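You operate a simulated robot arm through the tools that you are given. There is no shell and no other tool. Be economical: measure what you need, move in short steps, check, and stop when the job is done.

Carry out the task below with a simulated robot arm. There is one attempt and no reset: what you move stays moved.

TASK
Switch the supply off, swap the lit strip for the parked one, light that within 2 mA of its print.
Fine: first strip into the grey holder.
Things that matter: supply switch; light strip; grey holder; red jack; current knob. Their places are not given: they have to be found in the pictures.

It is judged by the outcome, as a careful person would: the job done as asked, and still so three seconds after it is handed in. It fails if anything else is knocked over, pushed out of place, dropped, spilled or broken.

THE ROBOT
A 7-joint arm with a two-finger parallel gripper, fixed in place. Base frame: the origin is at the foot of the arm, x ahead of it, y to its left, z up. Lengths are in m, angles in rad, forces in N, time in s.
Its first joint turns from -1.152 to 1.152 rad. Payload 2.4 kg.
Tool frame: the origin (TCP) lies between the finger pads and is the grasp point; the fingertips stand 0.03 m ahead of it; z points along the fingers, y is the line along which they close. The gripper opens to 0.094 m. The fingers are 0.028 m wide and 0.01 m thick; the gripper's body (0.05 by 0.096 m) begins 0.055 m behind the TCP.
Orientation is told as [roll, pitch, yaw] about the base's x, y, z axes, in that order, counted from this pose: with the fingers straight down and closing along the base's y, the tool's x points along the base's -x, its y along +y and its z along -z.

THE INTERFACE
- The arm moves only by the tool apply_moves. Its arguments are lists of equal length, an entry for each row: "linear": the shift along the tool's x, y, z in m, a list of three; "rot": the turn, a rotation vector about the tool's x, y, z in rad, a list of three; "jaw": the opening, from 0 (shut) to 1 (fully open). In form: {"linear": [[tx, ty, tz], ...], "rot": [[ax, ay, az], ...], "jaw": [jaw, ...]}. A call has 1 to 8 rows; each row is the pose to reach, as a shift and turn from the pose commanded when the call began, along the tool's axes at that moment. A row lasts 0.2 s, in which the tool goes at most 0.05 m and 0.15 rad; a call with a longer step from one row to the next is refused whole, and so is a gripper value outside its range. A pose out of reach is approached as far as the arm can. The call stops where the force on the tool passes 40 N (or 10 N more than at its start, if that is more) or the arm is blocked; 0.2 s more then pass. The fingers move at their own pace (about 0.153 m/s each) and stop on an object; they squeeze with about 40 N. The grip force told is the motor's: it shows also when the fingers shut on nothing. Time passes only in rows, and 0.2 s behind the last, so rows that repeat a pose let the fingers close. It gives the time, the measured TCP pose, the force on the tool (base axes), the opening and the grip force at its end, in the units of the frame above (readings bear some noise).
- Cameras (640 x 400 px; columns grow to the right, rows downward): "scene" is fixed at [0.041, 0.4871, 1.4589]; the picture's right is [-0.73, -0.68, 0.00], its down [-0.36, 0.39, -0.85] and it looks along [0.58, -0.62, -0.53] (base axes); focal length 320 px, centre (320, 200). "wrist" rides on the gripper at [-0.037, 0, -0.058] in the tool frame; the picture's right is [0.00, -1.00, 0.00], its down [0.97, 0.00, -0.24] and it looks along [0.24, 0.00, 0.97] (tool axes); focal length 218 px, centre (320, 200).
- snapshot(camera): a new picture of that camera. No time passes.
- measure_at(camera, pixels): for up to 12 pixels [column, row] of the newest picture of that camera ("zoom" is the newest enlarged one), the place [x, y, z] in the base frame of the surface seen there, good to about 0.003 m, but the place of the scene camera against the robot may be out by one fixed shift of up to 0.018 m in any direction. No time passes.
- zoom(camera, box): a new picture of the part [left, top, right, bottom] of that camera's present view, enlarged. No time passes.
- sign_off(): hands the job in; it is judged then, once.

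Work in short steps. Measure before you move; look again where a grasp or a placing could have gone wrong, and mend it. You have 80 turns and 54 pictures in all, the two below and enlarged ones among them. Open the gripper and draw the arm clear of the work before you hand the job in, unless the task says otherwise; then end with one line.

The tools are called after "Request:" as a command line: name --argument value ..., lists and objects as JSON in quotes. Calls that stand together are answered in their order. apply_moves: Moves the arm, as the interface text tells. Its arguments: {"type":"object","properties":{"linear":{"type":"array"},"rot":{"type":"array"},"jaw":{"type":"array"}},"required":["linear","rot","jaw"]} The other tools are called the same way: snapshot (camera) takes a picture; measure_at (camera, pixels) gives the place of the surface under pixels of a picture; zoom (camera, box) takes an enlarged picture of a part of a camera's view; sign_off () hands the job in.

At the start:

```text
clock: 0.0
eef_pos: [0.4537, 0.0169, 1.1731]
orientation: [0.0, 0.001, 0.001]
ft_force: [-0.6, -0.6, 0.8]
finger_gap: 0.0938
finger_force: 0.1
```

scene: 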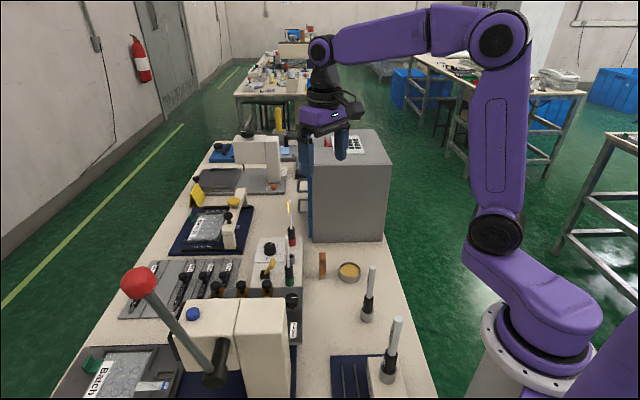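
wrist: 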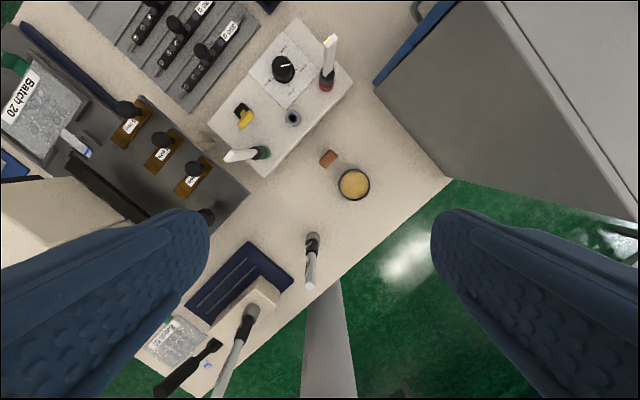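

I begin by enlarging the region around the supply box and the rails with strips.

Request:
zoom --camera "wrist" --box '[190, 10, 370, 200]'

Request:
zoom --camera "scene" --box '[110, 190, 410, 390]'

Request:
zoom --camera "wrist" --box '[0, 0, 260, 220]'

```text
2.11 times, centred on (280, 105) of wrist
```

zoom: 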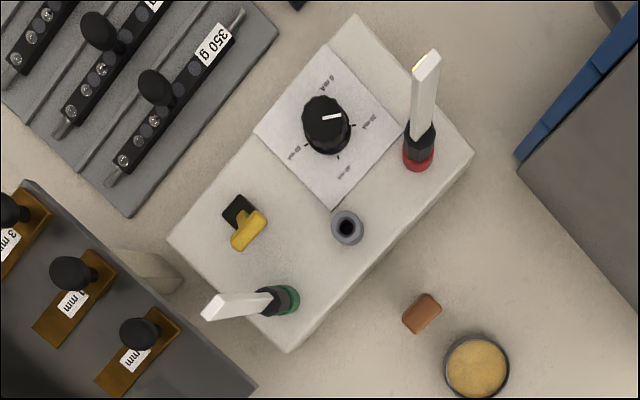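

```text
2.00 times, centred on (260, 290) of scene
```

zoom: 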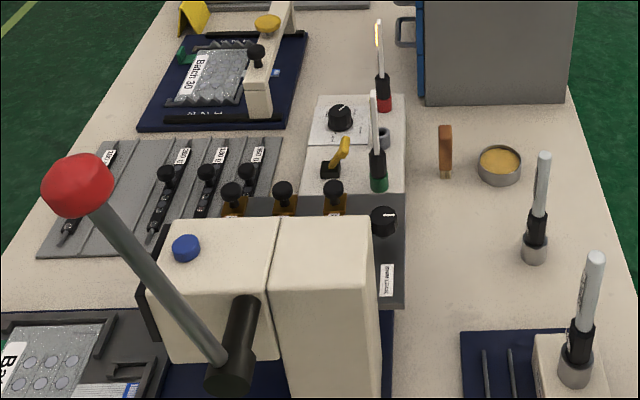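

```text
1.82 times, centred on (130, 110) of wrist
```

zoom: 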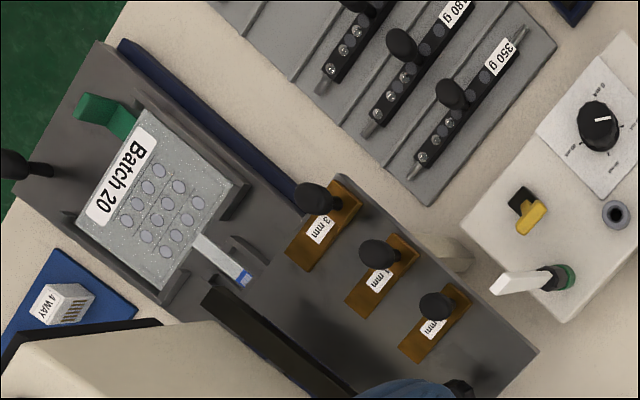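

Request:
zoom --camera "wrist" --box '[225, 25, 355, 175]'

Request:
measure_at --camera "wrist" --pixels '[[329, 36], [326, 76], [326, 88], [282, 66], [292, 118], [243, 107], [246, 120], [230, 156], [262, 153], [348, 78], [266, 175], [297, 20]]'

Request:
zoom --camera "scene" --box '[250, 190, 330, 290]'

```text
2.67 times, centred on (290, 100) of wrist
```

zoom: 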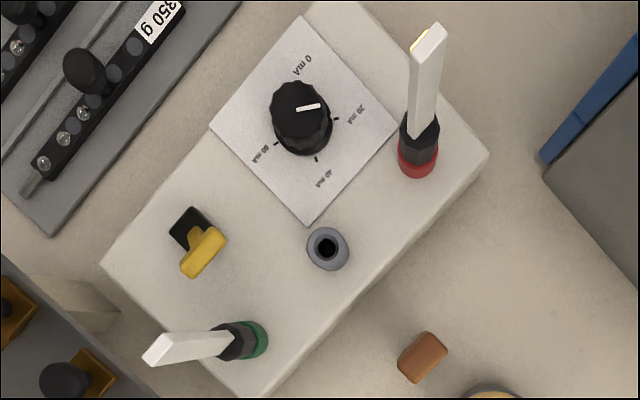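

```text
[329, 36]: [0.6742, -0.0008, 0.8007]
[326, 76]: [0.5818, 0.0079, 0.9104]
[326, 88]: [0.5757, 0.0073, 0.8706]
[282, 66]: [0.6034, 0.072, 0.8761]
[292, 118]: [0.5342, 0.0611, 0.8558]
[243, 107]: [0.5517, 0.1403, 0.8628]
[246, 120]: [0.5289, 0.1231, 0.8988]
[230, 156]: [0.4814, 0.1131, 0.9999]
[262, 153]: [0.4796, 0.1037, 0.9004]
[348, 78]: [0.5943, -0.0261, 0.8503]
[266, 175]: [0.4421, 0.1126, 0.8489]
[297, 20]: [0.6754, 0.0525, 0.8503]
```

```text
4.00 times, centred on (290, 240) of scene
```

zoom: 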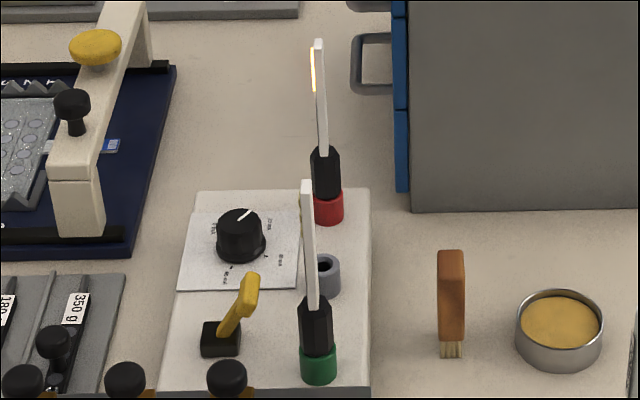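

Request:
apply_moves --linear '[[-0.04, 0.02, 0.01], [-0.08, 0.035, 0.03], [-0.1, 0.05, 0.04]]' --rot '[[0, 0, 0], [0, 0, 0], [0, 0, 0]]' --jaw '[1, 1, 1]'

Request:
snapshot --camera "wrist"

```text
clock: 0.8
eef_pos: [0.556, 0.0671, 1.1329]
orientation: [-0.001, -0.001, -0.002]
ft_force: [0.3, -0.2, -0.1]
finger_gap: 0.094
finger_force: 0.1
```

```text
46 pictures are left
```

wrist: 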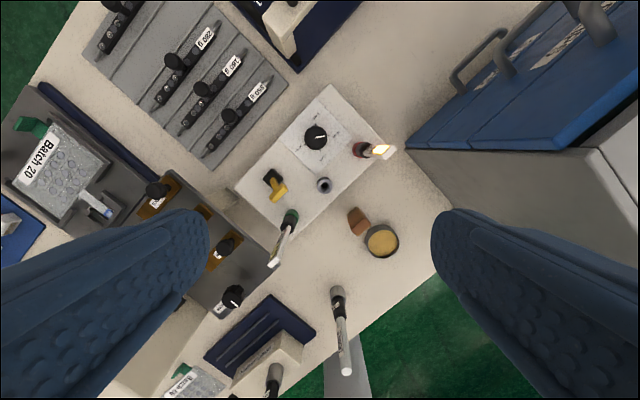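

Request:
zoom --camera "wrist" --box '[225, 80, 400, 275]'

Request:
measure_at --camera "wrist" --pixels '[[382, 153], [361, 150], [324, 185], [270, 178], [278, 195], [289, 217], [275, 263], [316, 136], [340, 165], [405, 200], [303, 165], [331, 87]]'

Request:
zoom --camera "wrist" --box '[280, 95, 355, 180]'

```text
2.05 times, centred on (312, 178) of wrist
```

zoom: 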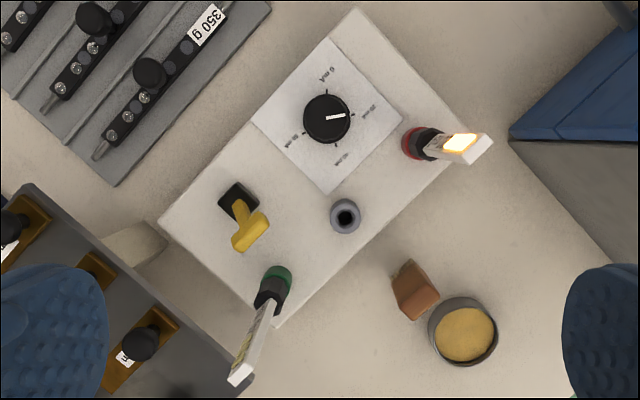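

```text
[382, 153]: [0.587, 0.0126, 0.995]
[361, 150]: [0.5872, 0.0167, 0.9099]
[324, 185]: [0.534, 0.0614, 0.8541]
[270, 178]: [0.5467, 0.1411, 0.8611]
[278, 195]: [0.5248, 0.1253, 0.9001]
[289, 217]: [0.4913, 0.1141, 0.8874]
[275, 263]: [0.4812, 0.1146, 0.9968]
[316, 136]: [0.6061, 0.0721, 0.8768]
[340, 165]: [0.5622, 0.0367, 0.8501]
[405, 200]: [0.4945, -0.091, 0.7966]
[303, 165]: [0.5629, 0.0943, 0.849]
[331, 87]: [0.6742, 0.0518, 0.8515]
```

```text
4.71 times, centred on (318, 138) of wrist
```

zoom: 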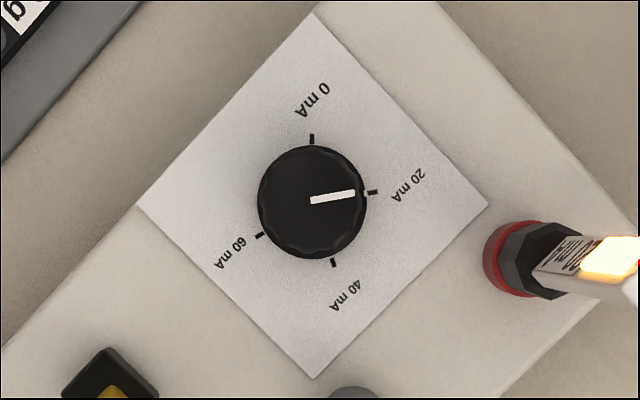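

Request:
zoom --camera "wrist" --box '[255, 205, 310, 275]'

Request:
zoom --camera "wrist" --box '[345, 130, 400, 170]'

```text
5.71 times, centred on (282, 240) of wrist
```

zoom: 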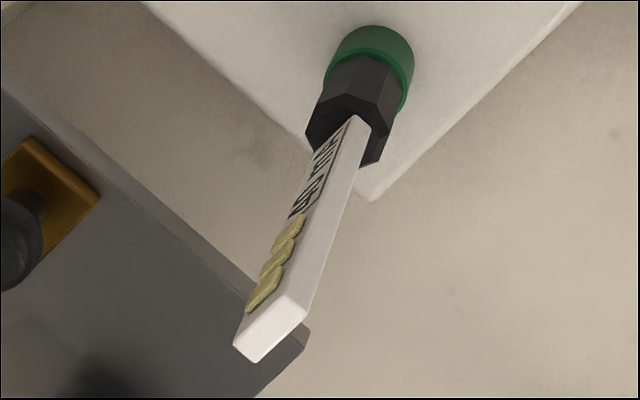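

```text
10.00 times, centred on (372, 150) of wrist
```

zoom: 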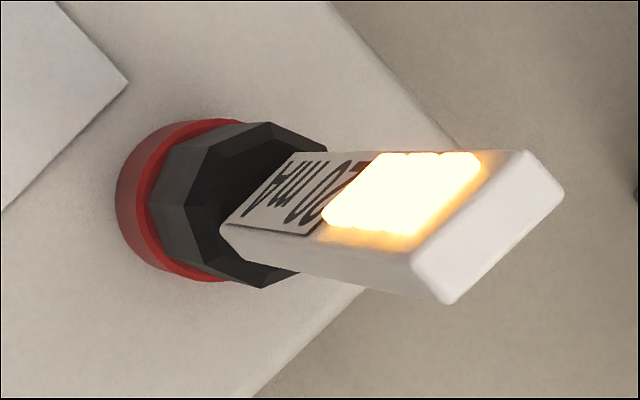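

The lit strip is printed 20 mA. The strips stand along the box's 45° axis, so I yaw the tool 45° and move above the switch, where I can read the parked strip.

Request:
apply_moves --linear '[[0.004, 0.014, 0.01], [0.008, 0.028, 0.02], [0.012, 0.042, 0.03], [0.016, 0.056, 0.04], [0.019, 0.07, 0.05], [0.019, 0.074, 0.063]]' --rot '[[0, 0, -0.14], [0, 0, -0.28], [0, 0, -0.42], [0, 0, -0.56], [0, 0, -0.7], [0, 0, -0.783]]' --jaw '[1, 1, 1, 0.8, 0.6, 0.5]'

Request:
snapshot --camera "wrist"

```text
clock: 2.2
eef_pos: [0.536, 0.1411, 1.0705]
orientation: [0.001, 0.0, 0.787]
ft_force: [0.8, 0.2, -0.1]
finger_gap: 0.0468
finger_force: 0.0
```

```text
41 pictures are left
```

wrist: 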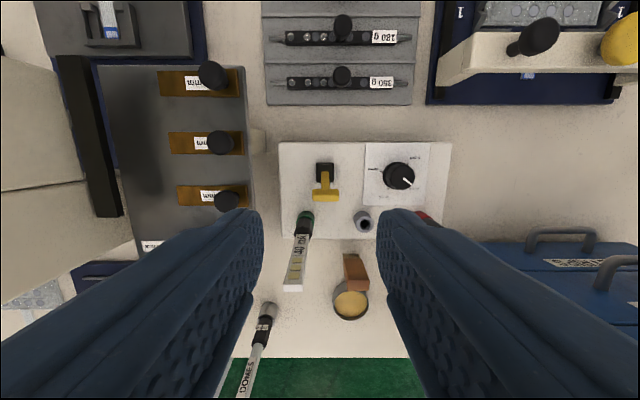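

Request:
zoom --camera "wrist" --box '[275, 205, 325, 295]'

Request:
zoom --camera "wrist" --box '[275, 140, 450, 250]'

Request:
measure_at --camera "wrist" --pixels '[[325, 195], [315, 196], [335, 196], [325, 168], [306, 216], [293, 288], [363, 216], [363, 229], [397, 174], [330, 225], [305, 233]]'

```text
4.44 times, centred on (300, 250) of wrist
```

zoom: 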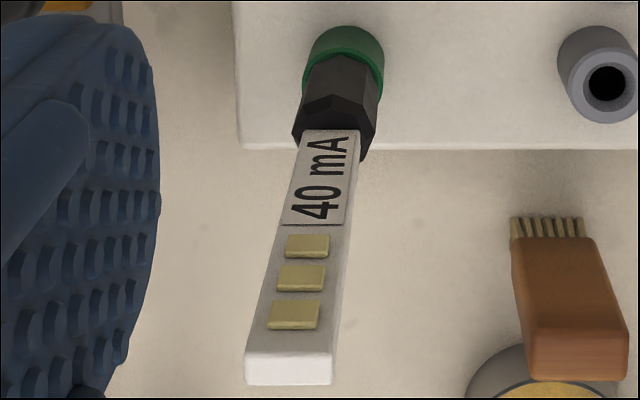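

```text
3.64 times, centred on (362, 195) of wrist
```

zoom: 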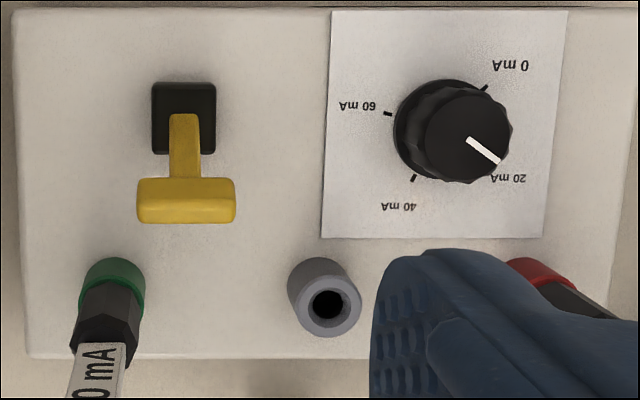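

```text
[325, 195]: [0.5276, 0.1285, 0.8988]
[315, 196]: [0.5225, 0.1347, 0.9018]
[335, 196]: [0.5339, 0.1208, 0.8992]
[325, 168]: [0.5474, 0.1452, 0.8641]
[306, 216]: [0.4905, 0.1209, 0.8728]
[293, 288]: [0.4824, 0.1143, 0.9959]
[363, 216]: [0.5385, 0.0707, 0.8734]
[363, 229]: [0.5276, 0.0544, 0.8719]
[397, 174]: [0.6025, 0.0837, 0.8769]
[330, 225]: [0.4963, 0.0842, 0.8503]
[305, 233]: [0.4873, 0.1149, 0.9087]
```

Parked strip prints 40 mA. The switch's T-bar centre is at (0.528, 0.1285, 0.90); I come down over it with fingers at both ends of the bar, palm kept on the far side of the strip.

Request:
apply_moves --linear '[[0.011, -0.003, 0.03], [0.011, -0.003, 0.07], [0.011, -0.003, 0.11], [0.011, -0.003, 0.14], [0.011, -0.003, 0.155]]' --rot '[[0, 0, 0], [0, 0, 0], [0, 0, 0], [0, 0, 0], [0, 0, 0]]' --jaw '[0.5, 0.5, 0.5, 0.5, 0.5]'

Request:
snapshot --camera "wrist"

```text
clock: 3.4
eef_pos: [0.5297, 0.132, 0.9155]
orientation: [-0.001, -0.001, 0.784]
ft_force: [-0.2, -0.3, 0.2]
finger_gap: 0.047
finger_force: 0.1
```

```text
38 pictures are left
```

wrist: 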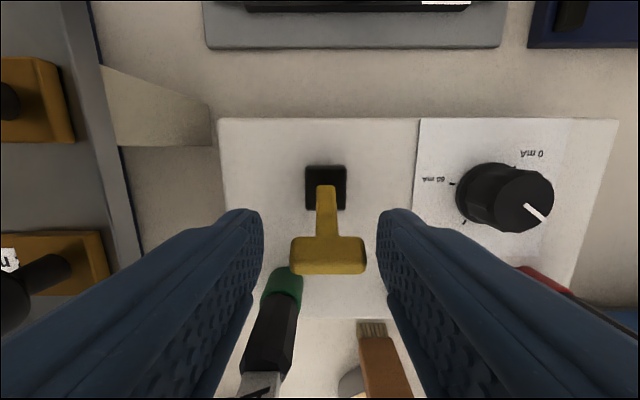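

The bar sits between the fingers. I close and carry it through its arc toward the other side.

Request:
apply_moves --linear '[[0, 0, 0.002], [0, 0, 0.002], [-0.007, 0, -0.001], [-0.014, 0, -0.004], [-0.026, 0, -0.006], [-0.039, 0, -0.004], [-0.05, 0, 0.0], [-0.056, 0, 0.002]]' --rot '[[0, 0, 0], [0, 0, 0], [0, 0, 0], [0, 0, 0], [0, 0, 0], [0, 0, 0], [0, 0, 0], [0, 0, 0]]' --jaw '[0.2, 0.2, 0.2, 0.2, 0.2, 0.2, 0.2, 0.2]'

Request:
snapshot --camera "wrist"

```text
clock: 5.2
eef_pos: [0.5706, 0.172, 0.9137]
orientation: [0.0, -0.002, 0.784]
ft_force: [-0.5, -0.7, 0.3]
finger_gap: 0.0187
finger_force: 0.0
```

```text
37 pictures are left
```

wrist: 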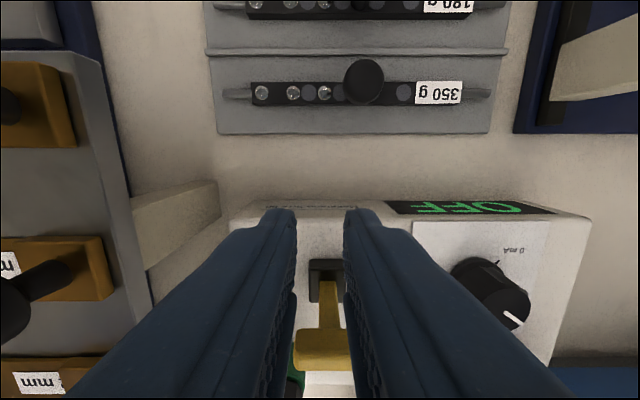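

The back face's display reads OFF, but the lever still seems to lean to the front; I check from the scene camera.

Request:
zoom --camera "scene" --box '[240, 190, 320, 300]'

Request:
zoom --camera "wrist" --box '[220, 180, 600, 400]'

Request:
measure_at --camera "wrist" --pixels '[[325, 345], [330, 320], [505, 207], [328, 266]]'

```text
3.64 times, centred on (280, 245) of scene
```

zoom: 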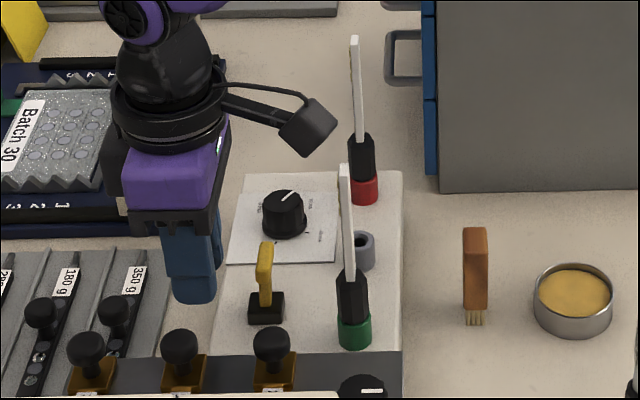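

```text
1.68 times, centred on (410, 290) of wrist
```

zoom: 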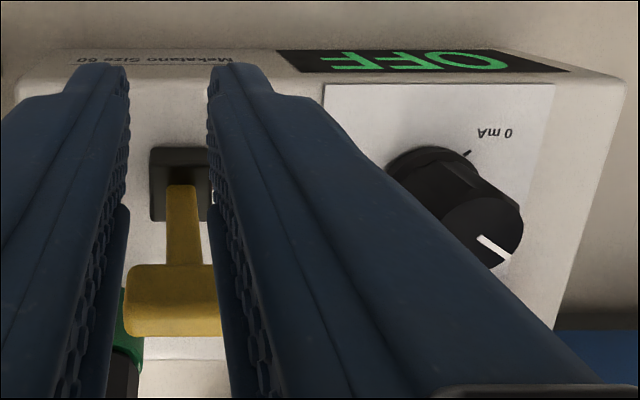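

```text
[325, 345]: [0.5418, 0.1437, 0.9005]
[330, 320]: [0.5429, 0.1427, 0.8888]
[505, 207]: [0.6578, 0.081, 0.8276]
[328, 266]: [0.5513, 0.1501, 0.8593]
```

Current is off and the lever is about upright (bar at p≈0.485). To seat it fully I go around behind it with shut fingers and push it the rest of the way.

Request:
apply_moves --linear '[[0, 0, -0.045], [0.03, 0, -0.045], [0.064, 0, -0.045], [0.064, 0, -0.045], [0.064, 0, -0.02], [0.064, 0, 0.002], [0.05, 0, 0.002], [0.042, 0, 0.002]]' --rot '[[0, 0, 0], [0, 0, 0], [0, 0, 0], [0, 0, 0], [0, 0, 0], [0, 0, 0], [0, 0, 0], [0, 0, 0]]' --jaw '[0.4, 0, 0, 0, 0, 0, 0, 0]'

Request:
apply_moves --linear '[[-0.006, 0, 0], [-0.01, 0, 0], [-0.013, 0, 0]]' --rot '[[0, 0, 0], [0, 0, 0], [0, 0, 0]]' --jaw '[0, 0, 0]'

Request:
snapshot --camera "wrist"

```text
clock: 7.0
eef_pos: [0.5385, 0.1389, 0.9121]
orientation: [0.003, 0.007, 0.784]
ft_force: [-12.9, -9.9, 7.4]
finger_gap: 0.0
finger_force: 32.9
```

```text
clock: 7.4
eef_pos: [0.5387, 0.1388, 0.9114]
orientation: [0.008, 0.022, 0.781]
ft_force: [-9.7, -5.4, 12.6]
finger_gap: 0.0
finger_force: 33.4
stopped in row 2: the force on the tool passed its limit (the readings are from after the stop); the commanded pose is now the measured one
```

```text
34 pictures are left
```

wrist: 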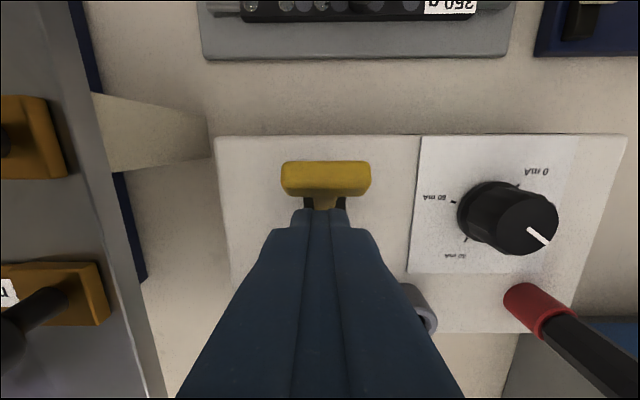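

Request:
apply_moves --linear '[[0.008, 0, 0], [0.008, 0, -0.04], [0, 0, -0.08], [-0.01, 0, -0.12], [-0.01, 0, -0.16]]' --rot '[[0, 0, 0], [0, 0, 0], [0, 0, 0], [0, 0, 0], [0, 0, 0]]' --jaw '[0, 0, 0, 0, 0.4]'

Request:
snapshot --camera "wrist"

Request:
zoom --camera "scene" --box '[250, 190, 330, 290]'

Request:
measure_at --camera "scene" --pixels '[[320, 160]]'

```text
clock: 8.6
eef_pos: [0.5489, 0.1476, 1.0694]
orientation: [0.007, 0.017, 0.78]
ft_force: [-0.7, -0.1, -1.5]
finger_gap: 0.0377
finger_force: 0.1
```

```text
33 pictures are left
```

wrist: 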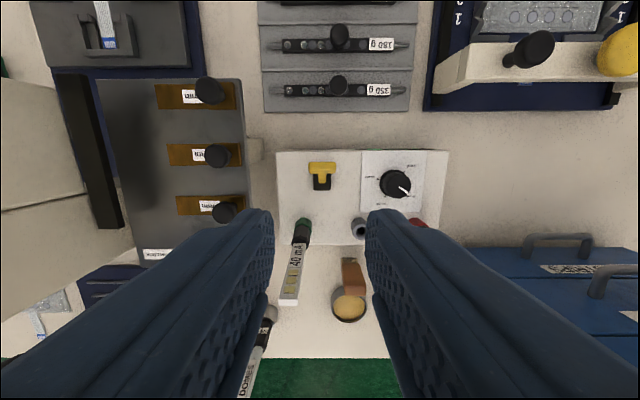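

```text
4.00 times, centred on (290, 240) of scene
```

zoom: 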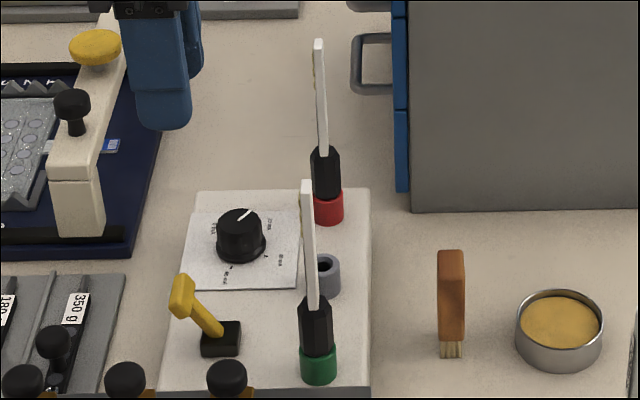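

```text
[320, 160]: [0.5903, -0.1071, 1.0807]
```

Switch is over and the strip is dark; the box hasn't moved. Now I go above the red-jack strip, levelling the tool, to align on it.

Request:
apply_moves --linear '[[0.02, -0.035, -0.02], [0.04, -0.07, -0.02], [0.06, -0.105, -0.02], [0.0685, -0.122, -0.02]]' --rot '[[0.017, -0.007, -0.005], [0.017, -0.007, -0.005], [0.017, -0.007, -0.005], [0.017, -0.007, -0.005]]' --jaw '[0.4, 0.5, 0.5, 0.5]'

Request:
snapshot --camera "wrist"

```text
clock: 9.6
eef_pos: [0.5869, 0.0128, 1.0906]
orientation: [-0.011, 0.01, 0.787]
ft_force: [-0.3, 0.3, 0.7]
finger_gap: 0.0467
finger_force: 0.0
```

```text
31 pictures are left
```

wrist: 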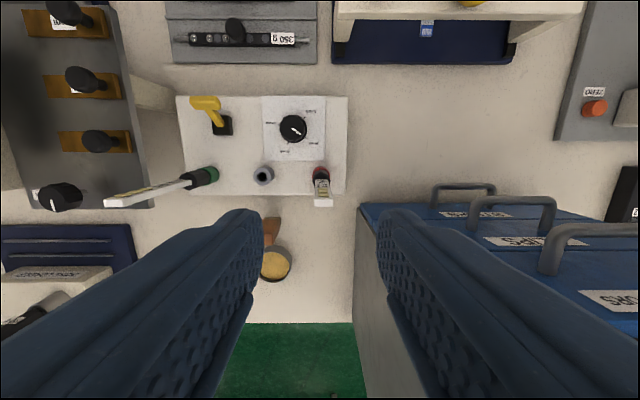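

Request:
measure_at --camera "wrist" --pixels '[[323, 204], [317, 203], [330, 203], [322, 187], [320, 171], [320, 178], [263, 177], [263, 184]]'

Request:
zoom --camera "wrist" --box '[240, 150, 350, 220]'

```text
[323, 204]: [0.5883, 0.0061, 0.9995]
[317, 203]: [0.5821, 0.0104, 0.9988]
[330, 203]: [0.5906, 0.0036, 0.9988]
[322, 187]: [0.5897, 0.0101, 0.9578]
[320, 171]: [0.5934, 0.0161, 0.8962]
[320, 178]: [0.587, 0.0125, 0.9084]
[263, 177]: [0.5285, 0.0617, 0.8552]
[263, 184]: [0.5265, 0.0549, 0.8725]
```

```text
5.71 times, centred on (295, 185) of wrist
```

zoom: 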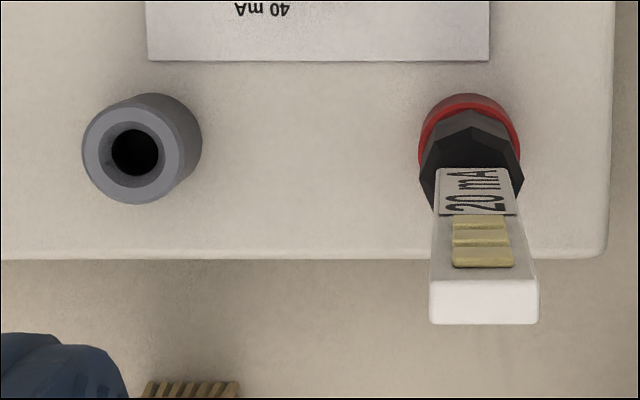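

Request:
measure_at --camera "wrist" --pixels '[[365, 210], [372, 225], [436, 195], [360, 215], [480, 210], [462, 183], [435, 184], [375, 310]]'

```text
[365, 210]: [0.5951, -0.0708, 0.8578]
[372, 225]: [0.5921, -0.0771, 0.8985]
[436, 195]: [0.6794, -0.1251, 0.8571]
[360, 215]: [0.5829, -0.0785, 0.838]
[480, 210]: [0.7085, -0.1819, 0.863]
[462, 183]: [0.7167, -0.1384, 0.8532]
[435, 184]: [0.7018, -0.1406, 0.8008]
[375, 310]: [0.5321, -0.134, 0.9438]
```

Strip top centre is about p=0.420, a=-0.410 (p along the box's short axis, a along the jack row); cabinet corner clears by ~1.5 cm. I descend around the strip.

Request:
apply_moves --linear '[[0.004, -0.004, 0.02], [0.004, -0.004, 0.06], [0.004, -0.004, 0.09], [0.004, -0.004, 0.12], [0.004, -0.004, 0.139]]' --rot '[[-0.011, -0.01, 0], [-0.011, -0.01, 0], [-0.011, -0.01, 0], [-0.011, -0.01, 0], [-0.011, -0.01, 0]]' --jaw '[0.5, 0.5, 0.5, 0.5, 0.5]'

Request:
snapshot --camera "wrist"

```text
clock: 10.8
eef_pos: [0.5871, 0.0058, 0.9508]
orientation: [-0.001, 0.0, 0.784]
ft_force: [0.5, -0.2, 0.7]
finger_gap: 0.0472
finger_force: 0.1
```

```text
29 pictures are left
```

wrist: 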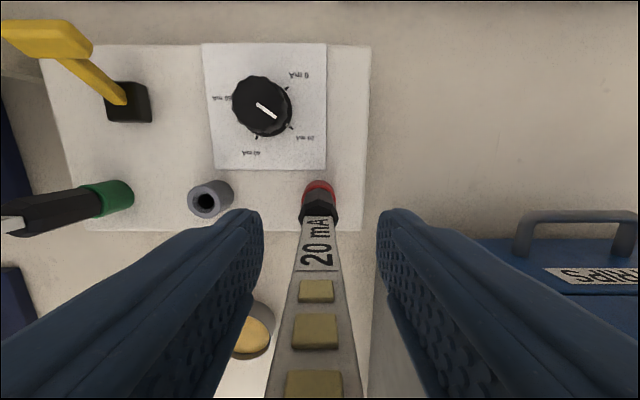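

Centred. I close and check the grip.

Request:
apply_moves --linear '[[0, 0, 0], [0, 0, 0], [0, 0, 0]]' --rot '[[0, 0, 0], [0, 0, 0], [0, 0, 0]]' --jaw '[0.2, 0, 0]'

Request:
apply_moves --linear '[[0, 0, -0.01], [0, 0, -0.02], [0, 0, -0.035], [0, 0, -0.05], [0, 0, -0.07]]' --rot '[[0, 0, 0], [0, 0, 0], [0, 0, 0], [0, 0, 0], [0, 0, 0]]' --jaw '[0, 0, 0, 0, 0]'

Request:
snapshot --camera "wrist"

Request:
zoom --camera "scene" --box '[230, 160, 350, 290]'

```text
clock: 11.6
eef_pos: [0.5861, 0.0061, 0.9514]
orientation: [0.003, 0.002, 0.785]
ft_force: [-0.9, 0.0, -1.8]
finger_gap: 0.013
finger_force: 39.8
```

```text
clock: 12.8
eef_pos: [0.5862, 0.0055, 1.0215]
orientation: [0.0, 0.0, 0.786]
ft_force: [-0.4, 1.2, 0.3]
finger_gap: 0.013
finger_force: 40.4
```

```text
28 pictures are left
```

wrist: 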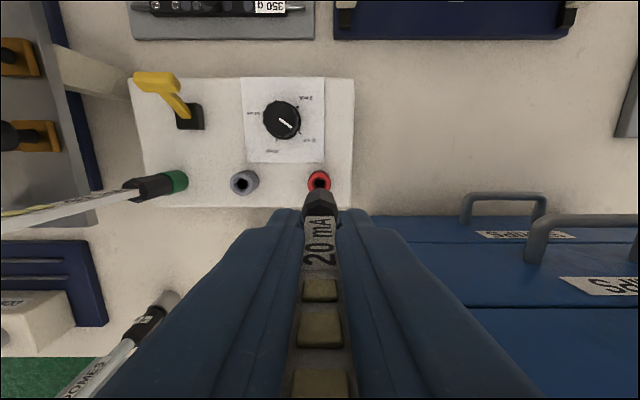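

```text
3.08 times, centred on (290, 225) of scene
```

zoom: 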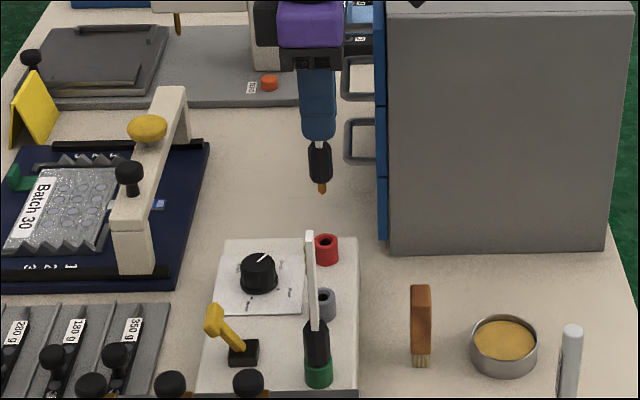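

Pulled free: red hole (318,182) and grey hole (243,183) are both visible. I measure both rims to get the spacing.

Request:
zoom --camera "wrist" --box '[220, 160, 340, 220]'

Request:
measure_at --camera "wrist" --pixels '[[310, 182], [327, 182], [318, 173], [234, 184], [251, 184], [243, 174], [243, 192], [174, 181]]'

```text
5.33 times, centred on (280, 190) of wrist
```

zoom: 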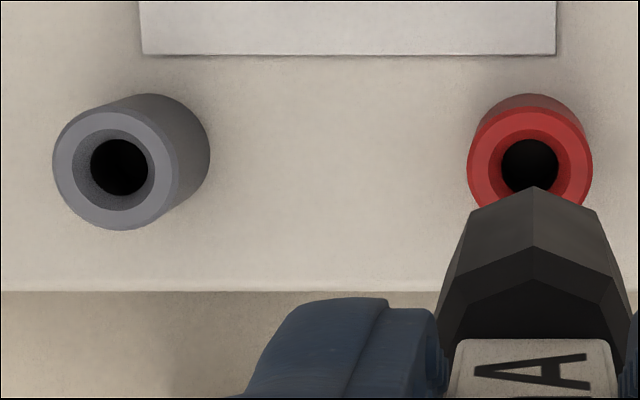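

```text
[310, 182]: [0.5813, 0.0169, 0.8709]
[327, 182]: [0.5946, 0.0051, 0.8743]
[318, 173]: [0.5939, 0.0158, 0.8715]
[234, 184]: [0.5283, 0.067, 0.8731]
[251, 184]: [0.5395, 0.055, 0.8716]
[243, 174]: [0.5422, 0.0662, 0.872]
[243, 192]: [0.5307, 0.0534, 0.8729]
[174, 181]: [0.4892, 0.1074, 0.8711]
```

Spacing comes out at ~0.0755 m along tool y. I shift that far and lower to just above the grey holder, then check.

Request:
apply_moves --linear '[[0, 0.03, 0], [0, 0.06, 0], [0, 0.0754, 0], [0, 0.0754, 0.02], [0, 0.0754, 0.036]]' --rot '[[0, 0, 0], [0, 0, 0], [0, 0, 0], [0, 0, 0], [0, 0, 0]]' --jaw '[0, 0, 0, 0, 0]'

Request:
zoom --camera "wrist" --box '[230, 130, 410, 260]'

Request:
zoom --camera "scene" --box '[260, 190, 340, 290]'

```text
clock: 14.0
eef_pos: [0.5328, 0.0608, 0.9847]
orientation: [0.0, 0.0, 0.787]
ft_force: [0.3, -0.3, -0.6]
finger_gap: 0.0126
finger_force: 39.8
```

```text
3.08 times, centred on (320, 195) of wrist
```

zoom: 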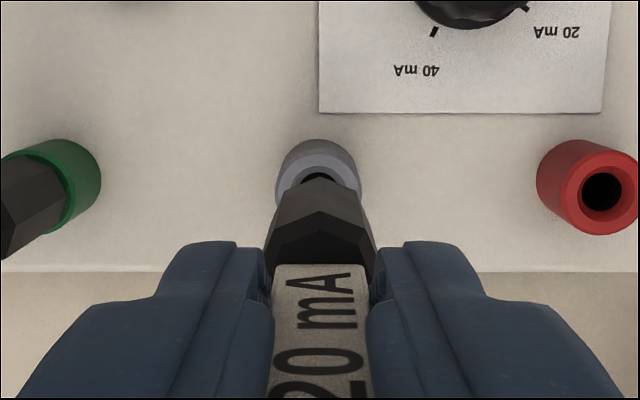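

```text
4.00 times, centred on (300, 240) of scene
```

zoom: 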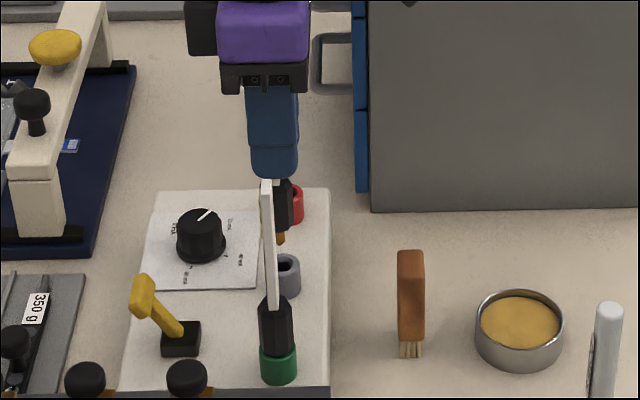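

Holder hole is directly behind and in line with the hex body. I lower it in.

Request:
apply_moves --linear '[[0, 0, 0.01], [0, 0, 0.018], [0, 0, 0.025], [0, 0, 0.03], [0, 0, 0.034]]' --rot '[[0, 0, 0], [0, 0, 0], [0, 0, 0], [0, 0, 0], [0, 0, 0]]' --jaw '[0, 0, 0, 0, 0]'

Request:
zoom --camera "wrist" --box '[230, 130, 410, 260]'

```text
clock: 15.2
eef_pos: [0.5342, 0.0583, 0.9524]
orientation: [0.0, 0.0, 0.784]
ft_force: [-0.2, 0.2, 1.3]
finger_gap: 0.0128
finger_force: 40.0
```

```text
3.08 times, centred on (320, 195) of wrist
```

zoom: 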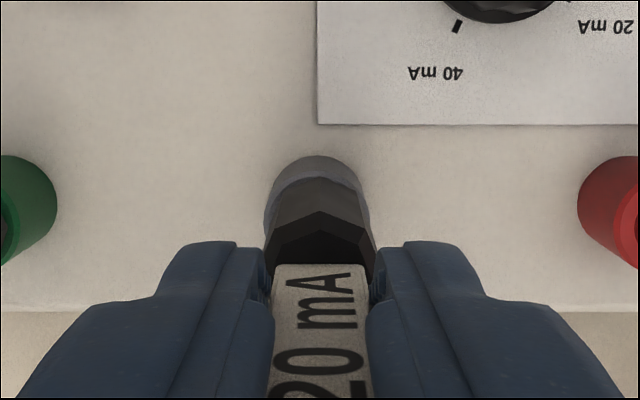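

Seated at the same height, no load. I open, rise and move over to the parked 40 mA strip.

Request:
apply_moves --linear '[[0, 0, 0], [0, 0, 0], [0, 0, -0.04], [0, 0, -0.09], [0, 0, -0.13], [0, 0.035, -0.13], [0, 0.0754, -0.13]]' --rot '[[0, 0, 0], [0, 0, 0], [0, 0, 0], [0, 0, 0], [0, 0, 0], [0, 0, 0], [0, 0, 0]]' --jaw '[0.4, 0.5, 0.5, 0.5, 0.5, 0.5, 0.5]'

Request:
snapshot --camera "wrist"

```text
clock: 16.8
eef_pos: [0.4807, 0.1132, 1.082]
orientation: [0.001, 0.0, 0.787]
ft_force: [0.6, 0.3, 0.0]
finger_gap: 0.0469
finger_force: 0.1
```

```text
22 pictures are left
```

wrist: 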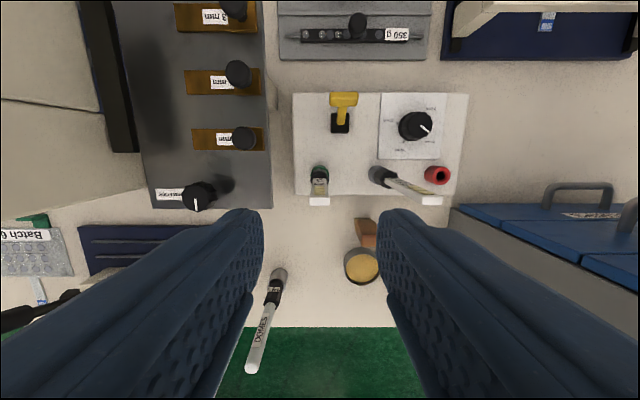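

Strip lines up at column 319; descend and grip.

Request:
apply_moves --linear '[[0, 0, 0.03], [0, 0, 0.07], [0, 0, 0.11], [0, 0, 0.131], [0, 0, 0.131], [0, 0, 0.131], [0, 0, 0.131]]' --rot '[[0, 0, 0], [0, 0, 0], [0, 0, 0], [0, 0, 0], [0, 0, 0], [0, 0, 0], [0, 0, 0]]' --jaw '[0.5, 0.5, 0.5, 0.5, 0.3, 0, 0]'

Request:
apply_moves --linear '[[0, 0, -0.01], [0, 0, -0.025], [0, 0, -0.045], [0, 0, -0.07], [0, 0, -0.1], [0, 0, -0.12], [0, 0, -0.125]]' --rot '[[0, 0, 0], [0, 0, 0], [0, 0, 0], [0, 0, 0], [0, 0, 0], [0, 0, 0], [0, 0, 0]]' --jaw '[0, 0, 0, 0, 0, 0, 0]'

Request:
snapshot --camera "wrist"

```text
clock: 18.4
eef_pos: [0.4821, 0.1113, 0.9514]
orientation: [0.0, -0.001, 0.786]
ft_force: [0.0, 0.1, -0.7]
finger_gap: 0.0131
finger_force: 40.4
```

```text
clock: 20.0
eef_pos: [0.4809, 0.1121, 1.0769]
orientation: [-0.001, 0.001, 0.784]
ft_force: [0.1, -0.4, -0.5]
finger_gap: 0.0129
finger_force: 39.9
```

```text
21 pictures are left
```

wrist: 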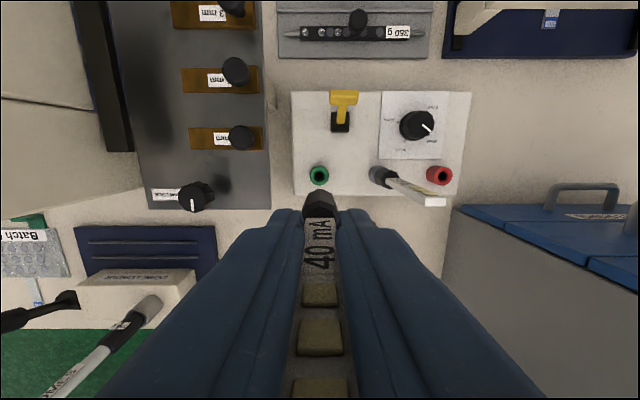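

The 40 mA strip is free. I raise further so it clears the strip now in the grey holder, pass over to the red jack and lower to just above it.

Request:
apply_moves --linear '[[0, 0, -0.045], [0, -0.025, -0.06], [0, -0.065, -0.06], [0, -0.105, -0.06], [0, -0.14, -0.06], [0, -0.1506, -0.06], [0, -0.1506, -0.02], [0, -0.1506, 0.025]]' --rot '[[0, 0, 0], [0, 0, 0], [0, 0, 0], [0, 0, 0], [0, 0, 0], [0, 0, 0], [0, 0, 0], [0, 0, 0]]' --jaw '[0, 0, 0, 0, 0, 0, 0, 0]'

Request:
apply_moves --linear '[[0, 0, 0.03], [0, 0, 0.06], [0, 0, 0.064]]' --rot '[[0, 0, 0], [0, 0, 0], [0, 0, 0]]' --jaw '[0, 0, 0]'

Request:
zoom --camera "wrist" --box '[230, 130, 410, 260]'

```text
clock: 21.8
eef_pos: [0.5868, 0.0063, 1.0515]
orientation: [-0.001, 0.001, 0.786]
ft_force: [-0.3, 0.0, 0.4]
finger_gap: 0.0129
finger_force: 40.1
```

```text
clock: 22.6
eef_pos: [0.5872, 0.0044, 0.9857]
orientation: [0.001, 0.0, 0.785]
ft_force: [-0.1, 0.3, 0.0]
finger_gap: 0.0129
finger_force: 40.6
```

```text
3.08 times, centred on (320, 195) of wrist
```

zoom: 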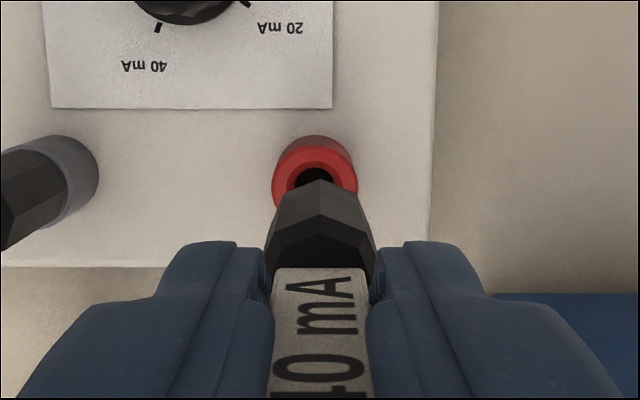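

Hole centre is ~1 mm left of the hex; I nudge +y 1 mm and lower.

Request:
apply_moves --linear '[[0, 0.001, 0.008], [0, 0.001, 0.017], [0, 0.001, 0.024], [0, 0.001, 0.03], [0, 0.001, 0.0345]]' --rot '[[0, 0, 0], [0, 0, 0], [0, 0, 0], [0, 0, 0], [0, 0, 0]]' --jaw '[0, 0, 0, 0, 0]'

Request:
zoom --camera "wrist" --box '[230, 130, 410, 260]'

```text
clock: 23.8
eef_pos: [0.5861, 0.0062, 0.951]
orientation: [0.0, 0.0, 0.785]
ft_force: [-0.4, 0.1, 2.6]
finger_gap: 0.013
finger_force: 39.8
```

```text
3.08 times, centred on (320, 195) of wrist
```

zoom: 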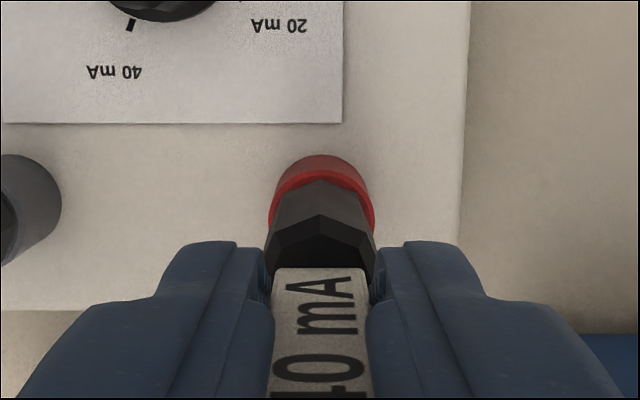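

Seated in the red jack. I release, rise and move over the knob for a look.

Request:
apply_moves --linear '[[0, 0, 0], [0, 0, 0], [0, 0, -0.04], [0, 0, -0.09], [0, 0, -0.12], [-0.03, 0.017, -0.12], [-0.0605, 0.034, -0.12]]' --rot '[[0, 0, 0], [0, 0, 0], [0, 0, 0], [0, 0, 0], [0, 0, 0], [0, 0, 0], [0, 0, 0]]' --jaw '[0.4, 0.5, 0.5, 0.5, 0.5, 0.5, 0.5]'

Request:
snapshot --camera "wrist"

Request:
zoom --camera "wrist" --box '[270, 130, 370, 210]'

```text
clock: 25.4
eef_pos: [0.6051, 0.0733, 1.0732]
orientation: [-0.002, 0.0, 0.786]
ft_force: [0.2, -0.1, 0.4]
finger_gap: 0.047
finger_force: 0.1
```

```text
18 pictures are left
```

wrist: 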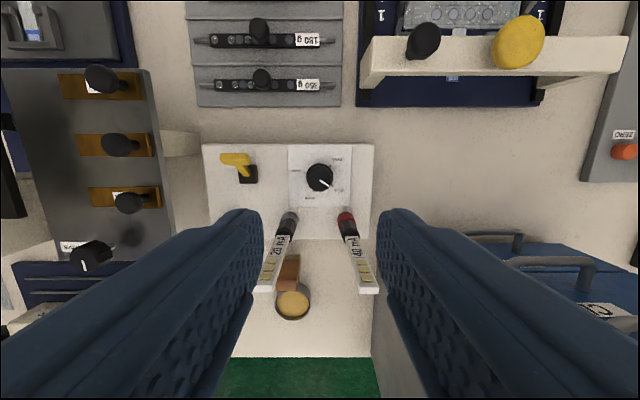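

```text
5.00 times, centred on (320, 170) of wrist
```

zoom: 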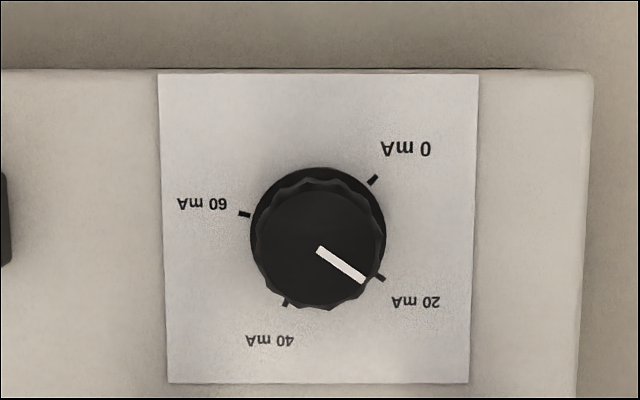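

Request:
measure_at --camera "wrist" --pixels '[[318, 180], [309, 180], [331, 180], [320, 190], [320, 168], [236, 160], [247, 175]]'

```text
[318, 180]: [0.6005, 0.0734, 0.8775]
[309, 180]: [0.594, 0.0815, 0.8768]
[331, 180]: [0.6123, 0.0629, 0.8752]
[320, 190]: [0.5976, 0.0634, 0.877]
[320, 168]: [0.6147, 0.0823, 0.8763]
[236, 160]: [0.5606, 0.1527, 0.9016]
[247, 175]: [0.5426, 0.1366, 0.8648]
```

Knob centre is right under the TCP. I descend, stopping with the tips 1 cm above the panel.

Request:
apply_moves --linear '[[0, 0, 0.04], [0, 0, 0.08], [0, 0, 0.12], [0, 0, 0.155], [0, 0, 0.181], [0, 0, 0.181], [0, 0, 0.181]]' --rot '[[0, 0, 0], [0, 0, 0], [0, 0, 0], [0, 0, 0], [0, 0, 0], [0, 0, 0], [0, 0, 0]]' --jaw '[0.5, 0.5, 0.5, 0.5, 0.5, 0.25, 0]'

```text
clock: 27.0
eef_pos: [0.6045, 0.0738, 0.8914]
orientation: [0.001, 0.0, 0.787]
ft_force: [-7.9, 0.4, 3.9]
finger_gap: 0.0296
finger_force: 45.3
```

Knob gripped (29.6 mm). I turn it clockwise by about 80°, in two calls.

Request:
apply_moves --linear '[[0, 0, 0], [0, 0, 0], [0, 0, 0], [0, 0, 0], [0, 0, 0], [0, 0, 0]]' --rot '[[0, 0, 0.12], [0, 0, 0.24], [0, 0, 0.36], [0, 0, 0.48], [0, 0, 0.6], [0, 0, 0.7]]' --jaw '[0, 0, 0, 0, 0, 0]'

Request:
snapshot --camera "wrist"

```text
clock: 28.4
eef_pos: [0.6041, 0.074, 0.8904]
orientation: [0.0, 0.002, 0.085]
ft_force: [-6.4, 3.6, -6.0]
finger_gap: 0.0293
finger_force: 44.9
```

```text
16 pictures are left
```

wrist: 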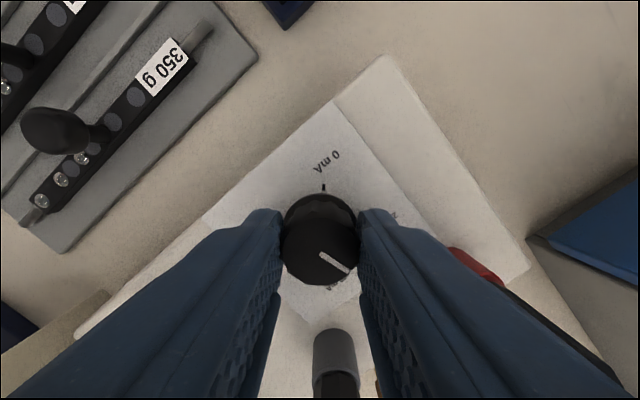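

The knob follows the gripper. I continue the second half.

Request:
apply_moves --linear '[[0, 0, 0], [0, 0, 0], [0, 0, 0], [0, 0, 0], [0, 0, 0], [0, 0, 0]]' --rot '[[0, 0, 0.12], [0, 0, 0.24], [0, 0, 0.36], [0, 0, 0.48], [0, 0, 0.6], [0, 0, 0.7]]' --jaw '[0, 0, 0, 0, 0, 0]'

Request:
apply_moves --linear '[[0, 0, 0], [0, 0, 0], [0, 0, -0.04], [0, 0, -0.08], [0, 0, -0.12], [0, 0, -0.16], [0, 0, -0.181]]' --rot '[[0, 0, 0], [0, 0, 0], [0, 0, 0], [0, 0, 0], [0, 0, 0], [0, 0, 0], [0, 0, 0]]' --jaw '[0.3, 0.5, 0.5, 0.5, 0.5, 0.5, 0.5]'

Request:
zoom --camera "wrist" --box '[270, 130, 370, 210]'

```text
clock: 29.8
eef_pos: [0.6035, 0.0724, 0.8916]
orientation: [-0.001, 0.002, -0.615]
ft_force: [-8.6, 1.7, -14.1]
finger_gap: 0.029
finger_force: 45.2
```

```text
clock: 31.4
eef_pos: [0.6054, 0.0725, 1.0721]
orientation: [-0.002, 0.001, -0.615]
ft_force: [-0.2, 0.2, -0.8]
finger_gap: 0.0469
finger_force: 0.1
```

```text
5.00 times, centred on (320, 170) of wrist
```

zoom: 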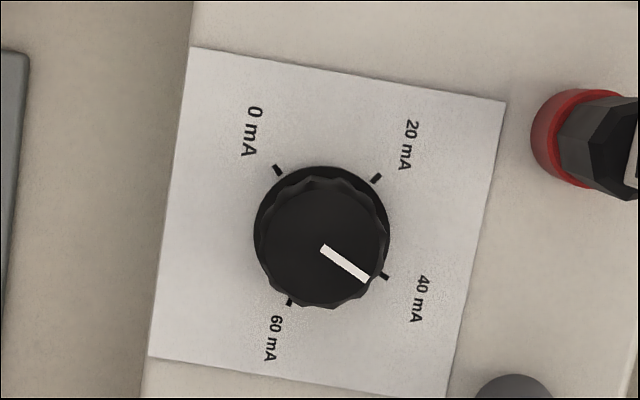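

Pointer now stands at the 40 mA tick. I turn back to 45° and move behind the lever (+p side) to switch the supply on.

Request:
apply_moves --linear '[[0.011, 0.01, 0], [0.022, 0.02, 0], [0.033, 0.03, 0], [0.044, 0.04, 0], [0.055, 0.05, 0], [0.066, 0.06, 0], [0.0788, 0.071, 0], [0.0788, 0.071, 0]]' --rot '[[0, 0, -0.14], [0, 0, -0.28], [0, 0, -0.42], [0, 0, -0.56], [0, 0, -0.7], [0, 0, -0.84], [0, 0, -0.98], [0, 0, -1.12]]' --jaw '[0.2, 0, 0, 0, 0, 0, 0, 0]'

Request:
apply_moves --linear '[[0, 0, 0], [0, 0, 0.0]]' --rot '[[0, 0, -0.14], [0, 0, -0.28]]' --jaw '[0, 0]'

Request:
snapshot --camera "wrist"

```text
clock: 33.2
eef_pos: [0.5814, 0.1764, 1.0719]
orientation: [0.0, 0.001, 0.51]
ft_force: [-0.1, 1.8, -0.1]
finger_gap: 0.0001
finger_force: 32.9
```

```text
clock: 33.8
eef_pos: [0.5811, 0.1771, 1.0728]
orientation: [0.0, 0.002, 0.79]
ft_force: [0.4, 0.2, -0.4]
finger_gap: 0.0
finger_force: 32.9
```

```text
14 pictures are left
```

wrist: 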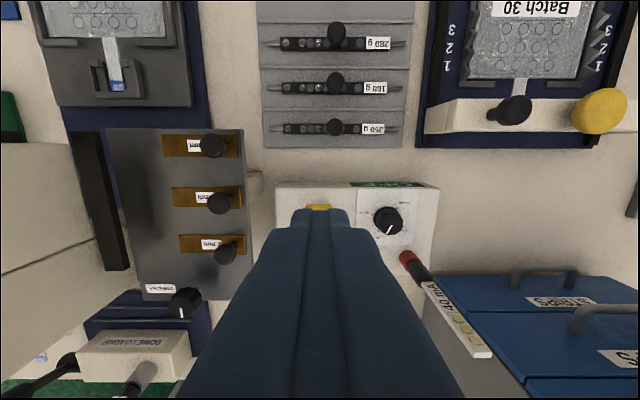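

Request:
measure_at --camera "wrist" --pixels '[[335, 126], [336, 85], [319, 207], [224, 250]]'

```text
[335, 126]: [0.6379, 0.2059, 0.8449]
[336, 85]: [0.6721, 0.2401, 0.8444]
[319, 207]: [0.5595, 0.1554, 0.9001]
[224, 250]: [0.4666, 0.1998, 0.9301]
```

Request:
apply_moves --linear '[[0, -0.001, 0.045], [0, -0.001, 0.09], [0, -0.001, 0.13], [0, -0.001, 0.159], [0.012, -0.001, 0.159], [0.022, -0.001, 0.159], [0.032, -0.001, 0.159], [0.04, -0.001, 0.159]]' --rot '[[0, 0, 0], [0, 0, 0], [0, 0, 0], [0, 0, 0], [0, 0, 0], [0, 0, 0], [0, 0, 0], [0, 0, 0]]' --jaw '[0, 0, 0, 0, 0, 0, 0, 0]'

Request:
snapshot --camera "wrist"

```text
clock: 35.6
eef_pos: [0.5557, 0.1467, 0.9138]
orientation: [-0.001, 0.001, 0.787]
ft_force: [0.6, 0.2, -0.2]
finger_gap: 0.0
finger_force: 33.0
```

```text
13 pictures are left
```

wrist: 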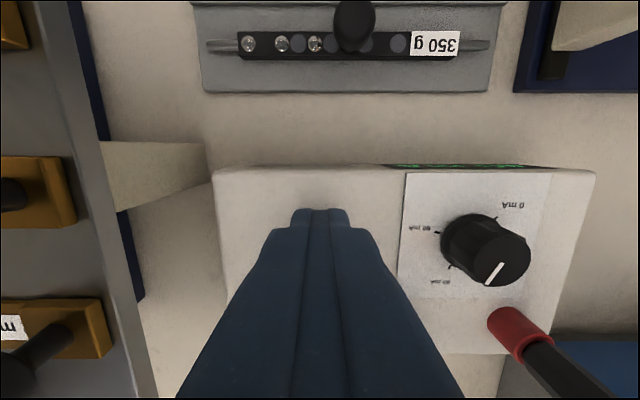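

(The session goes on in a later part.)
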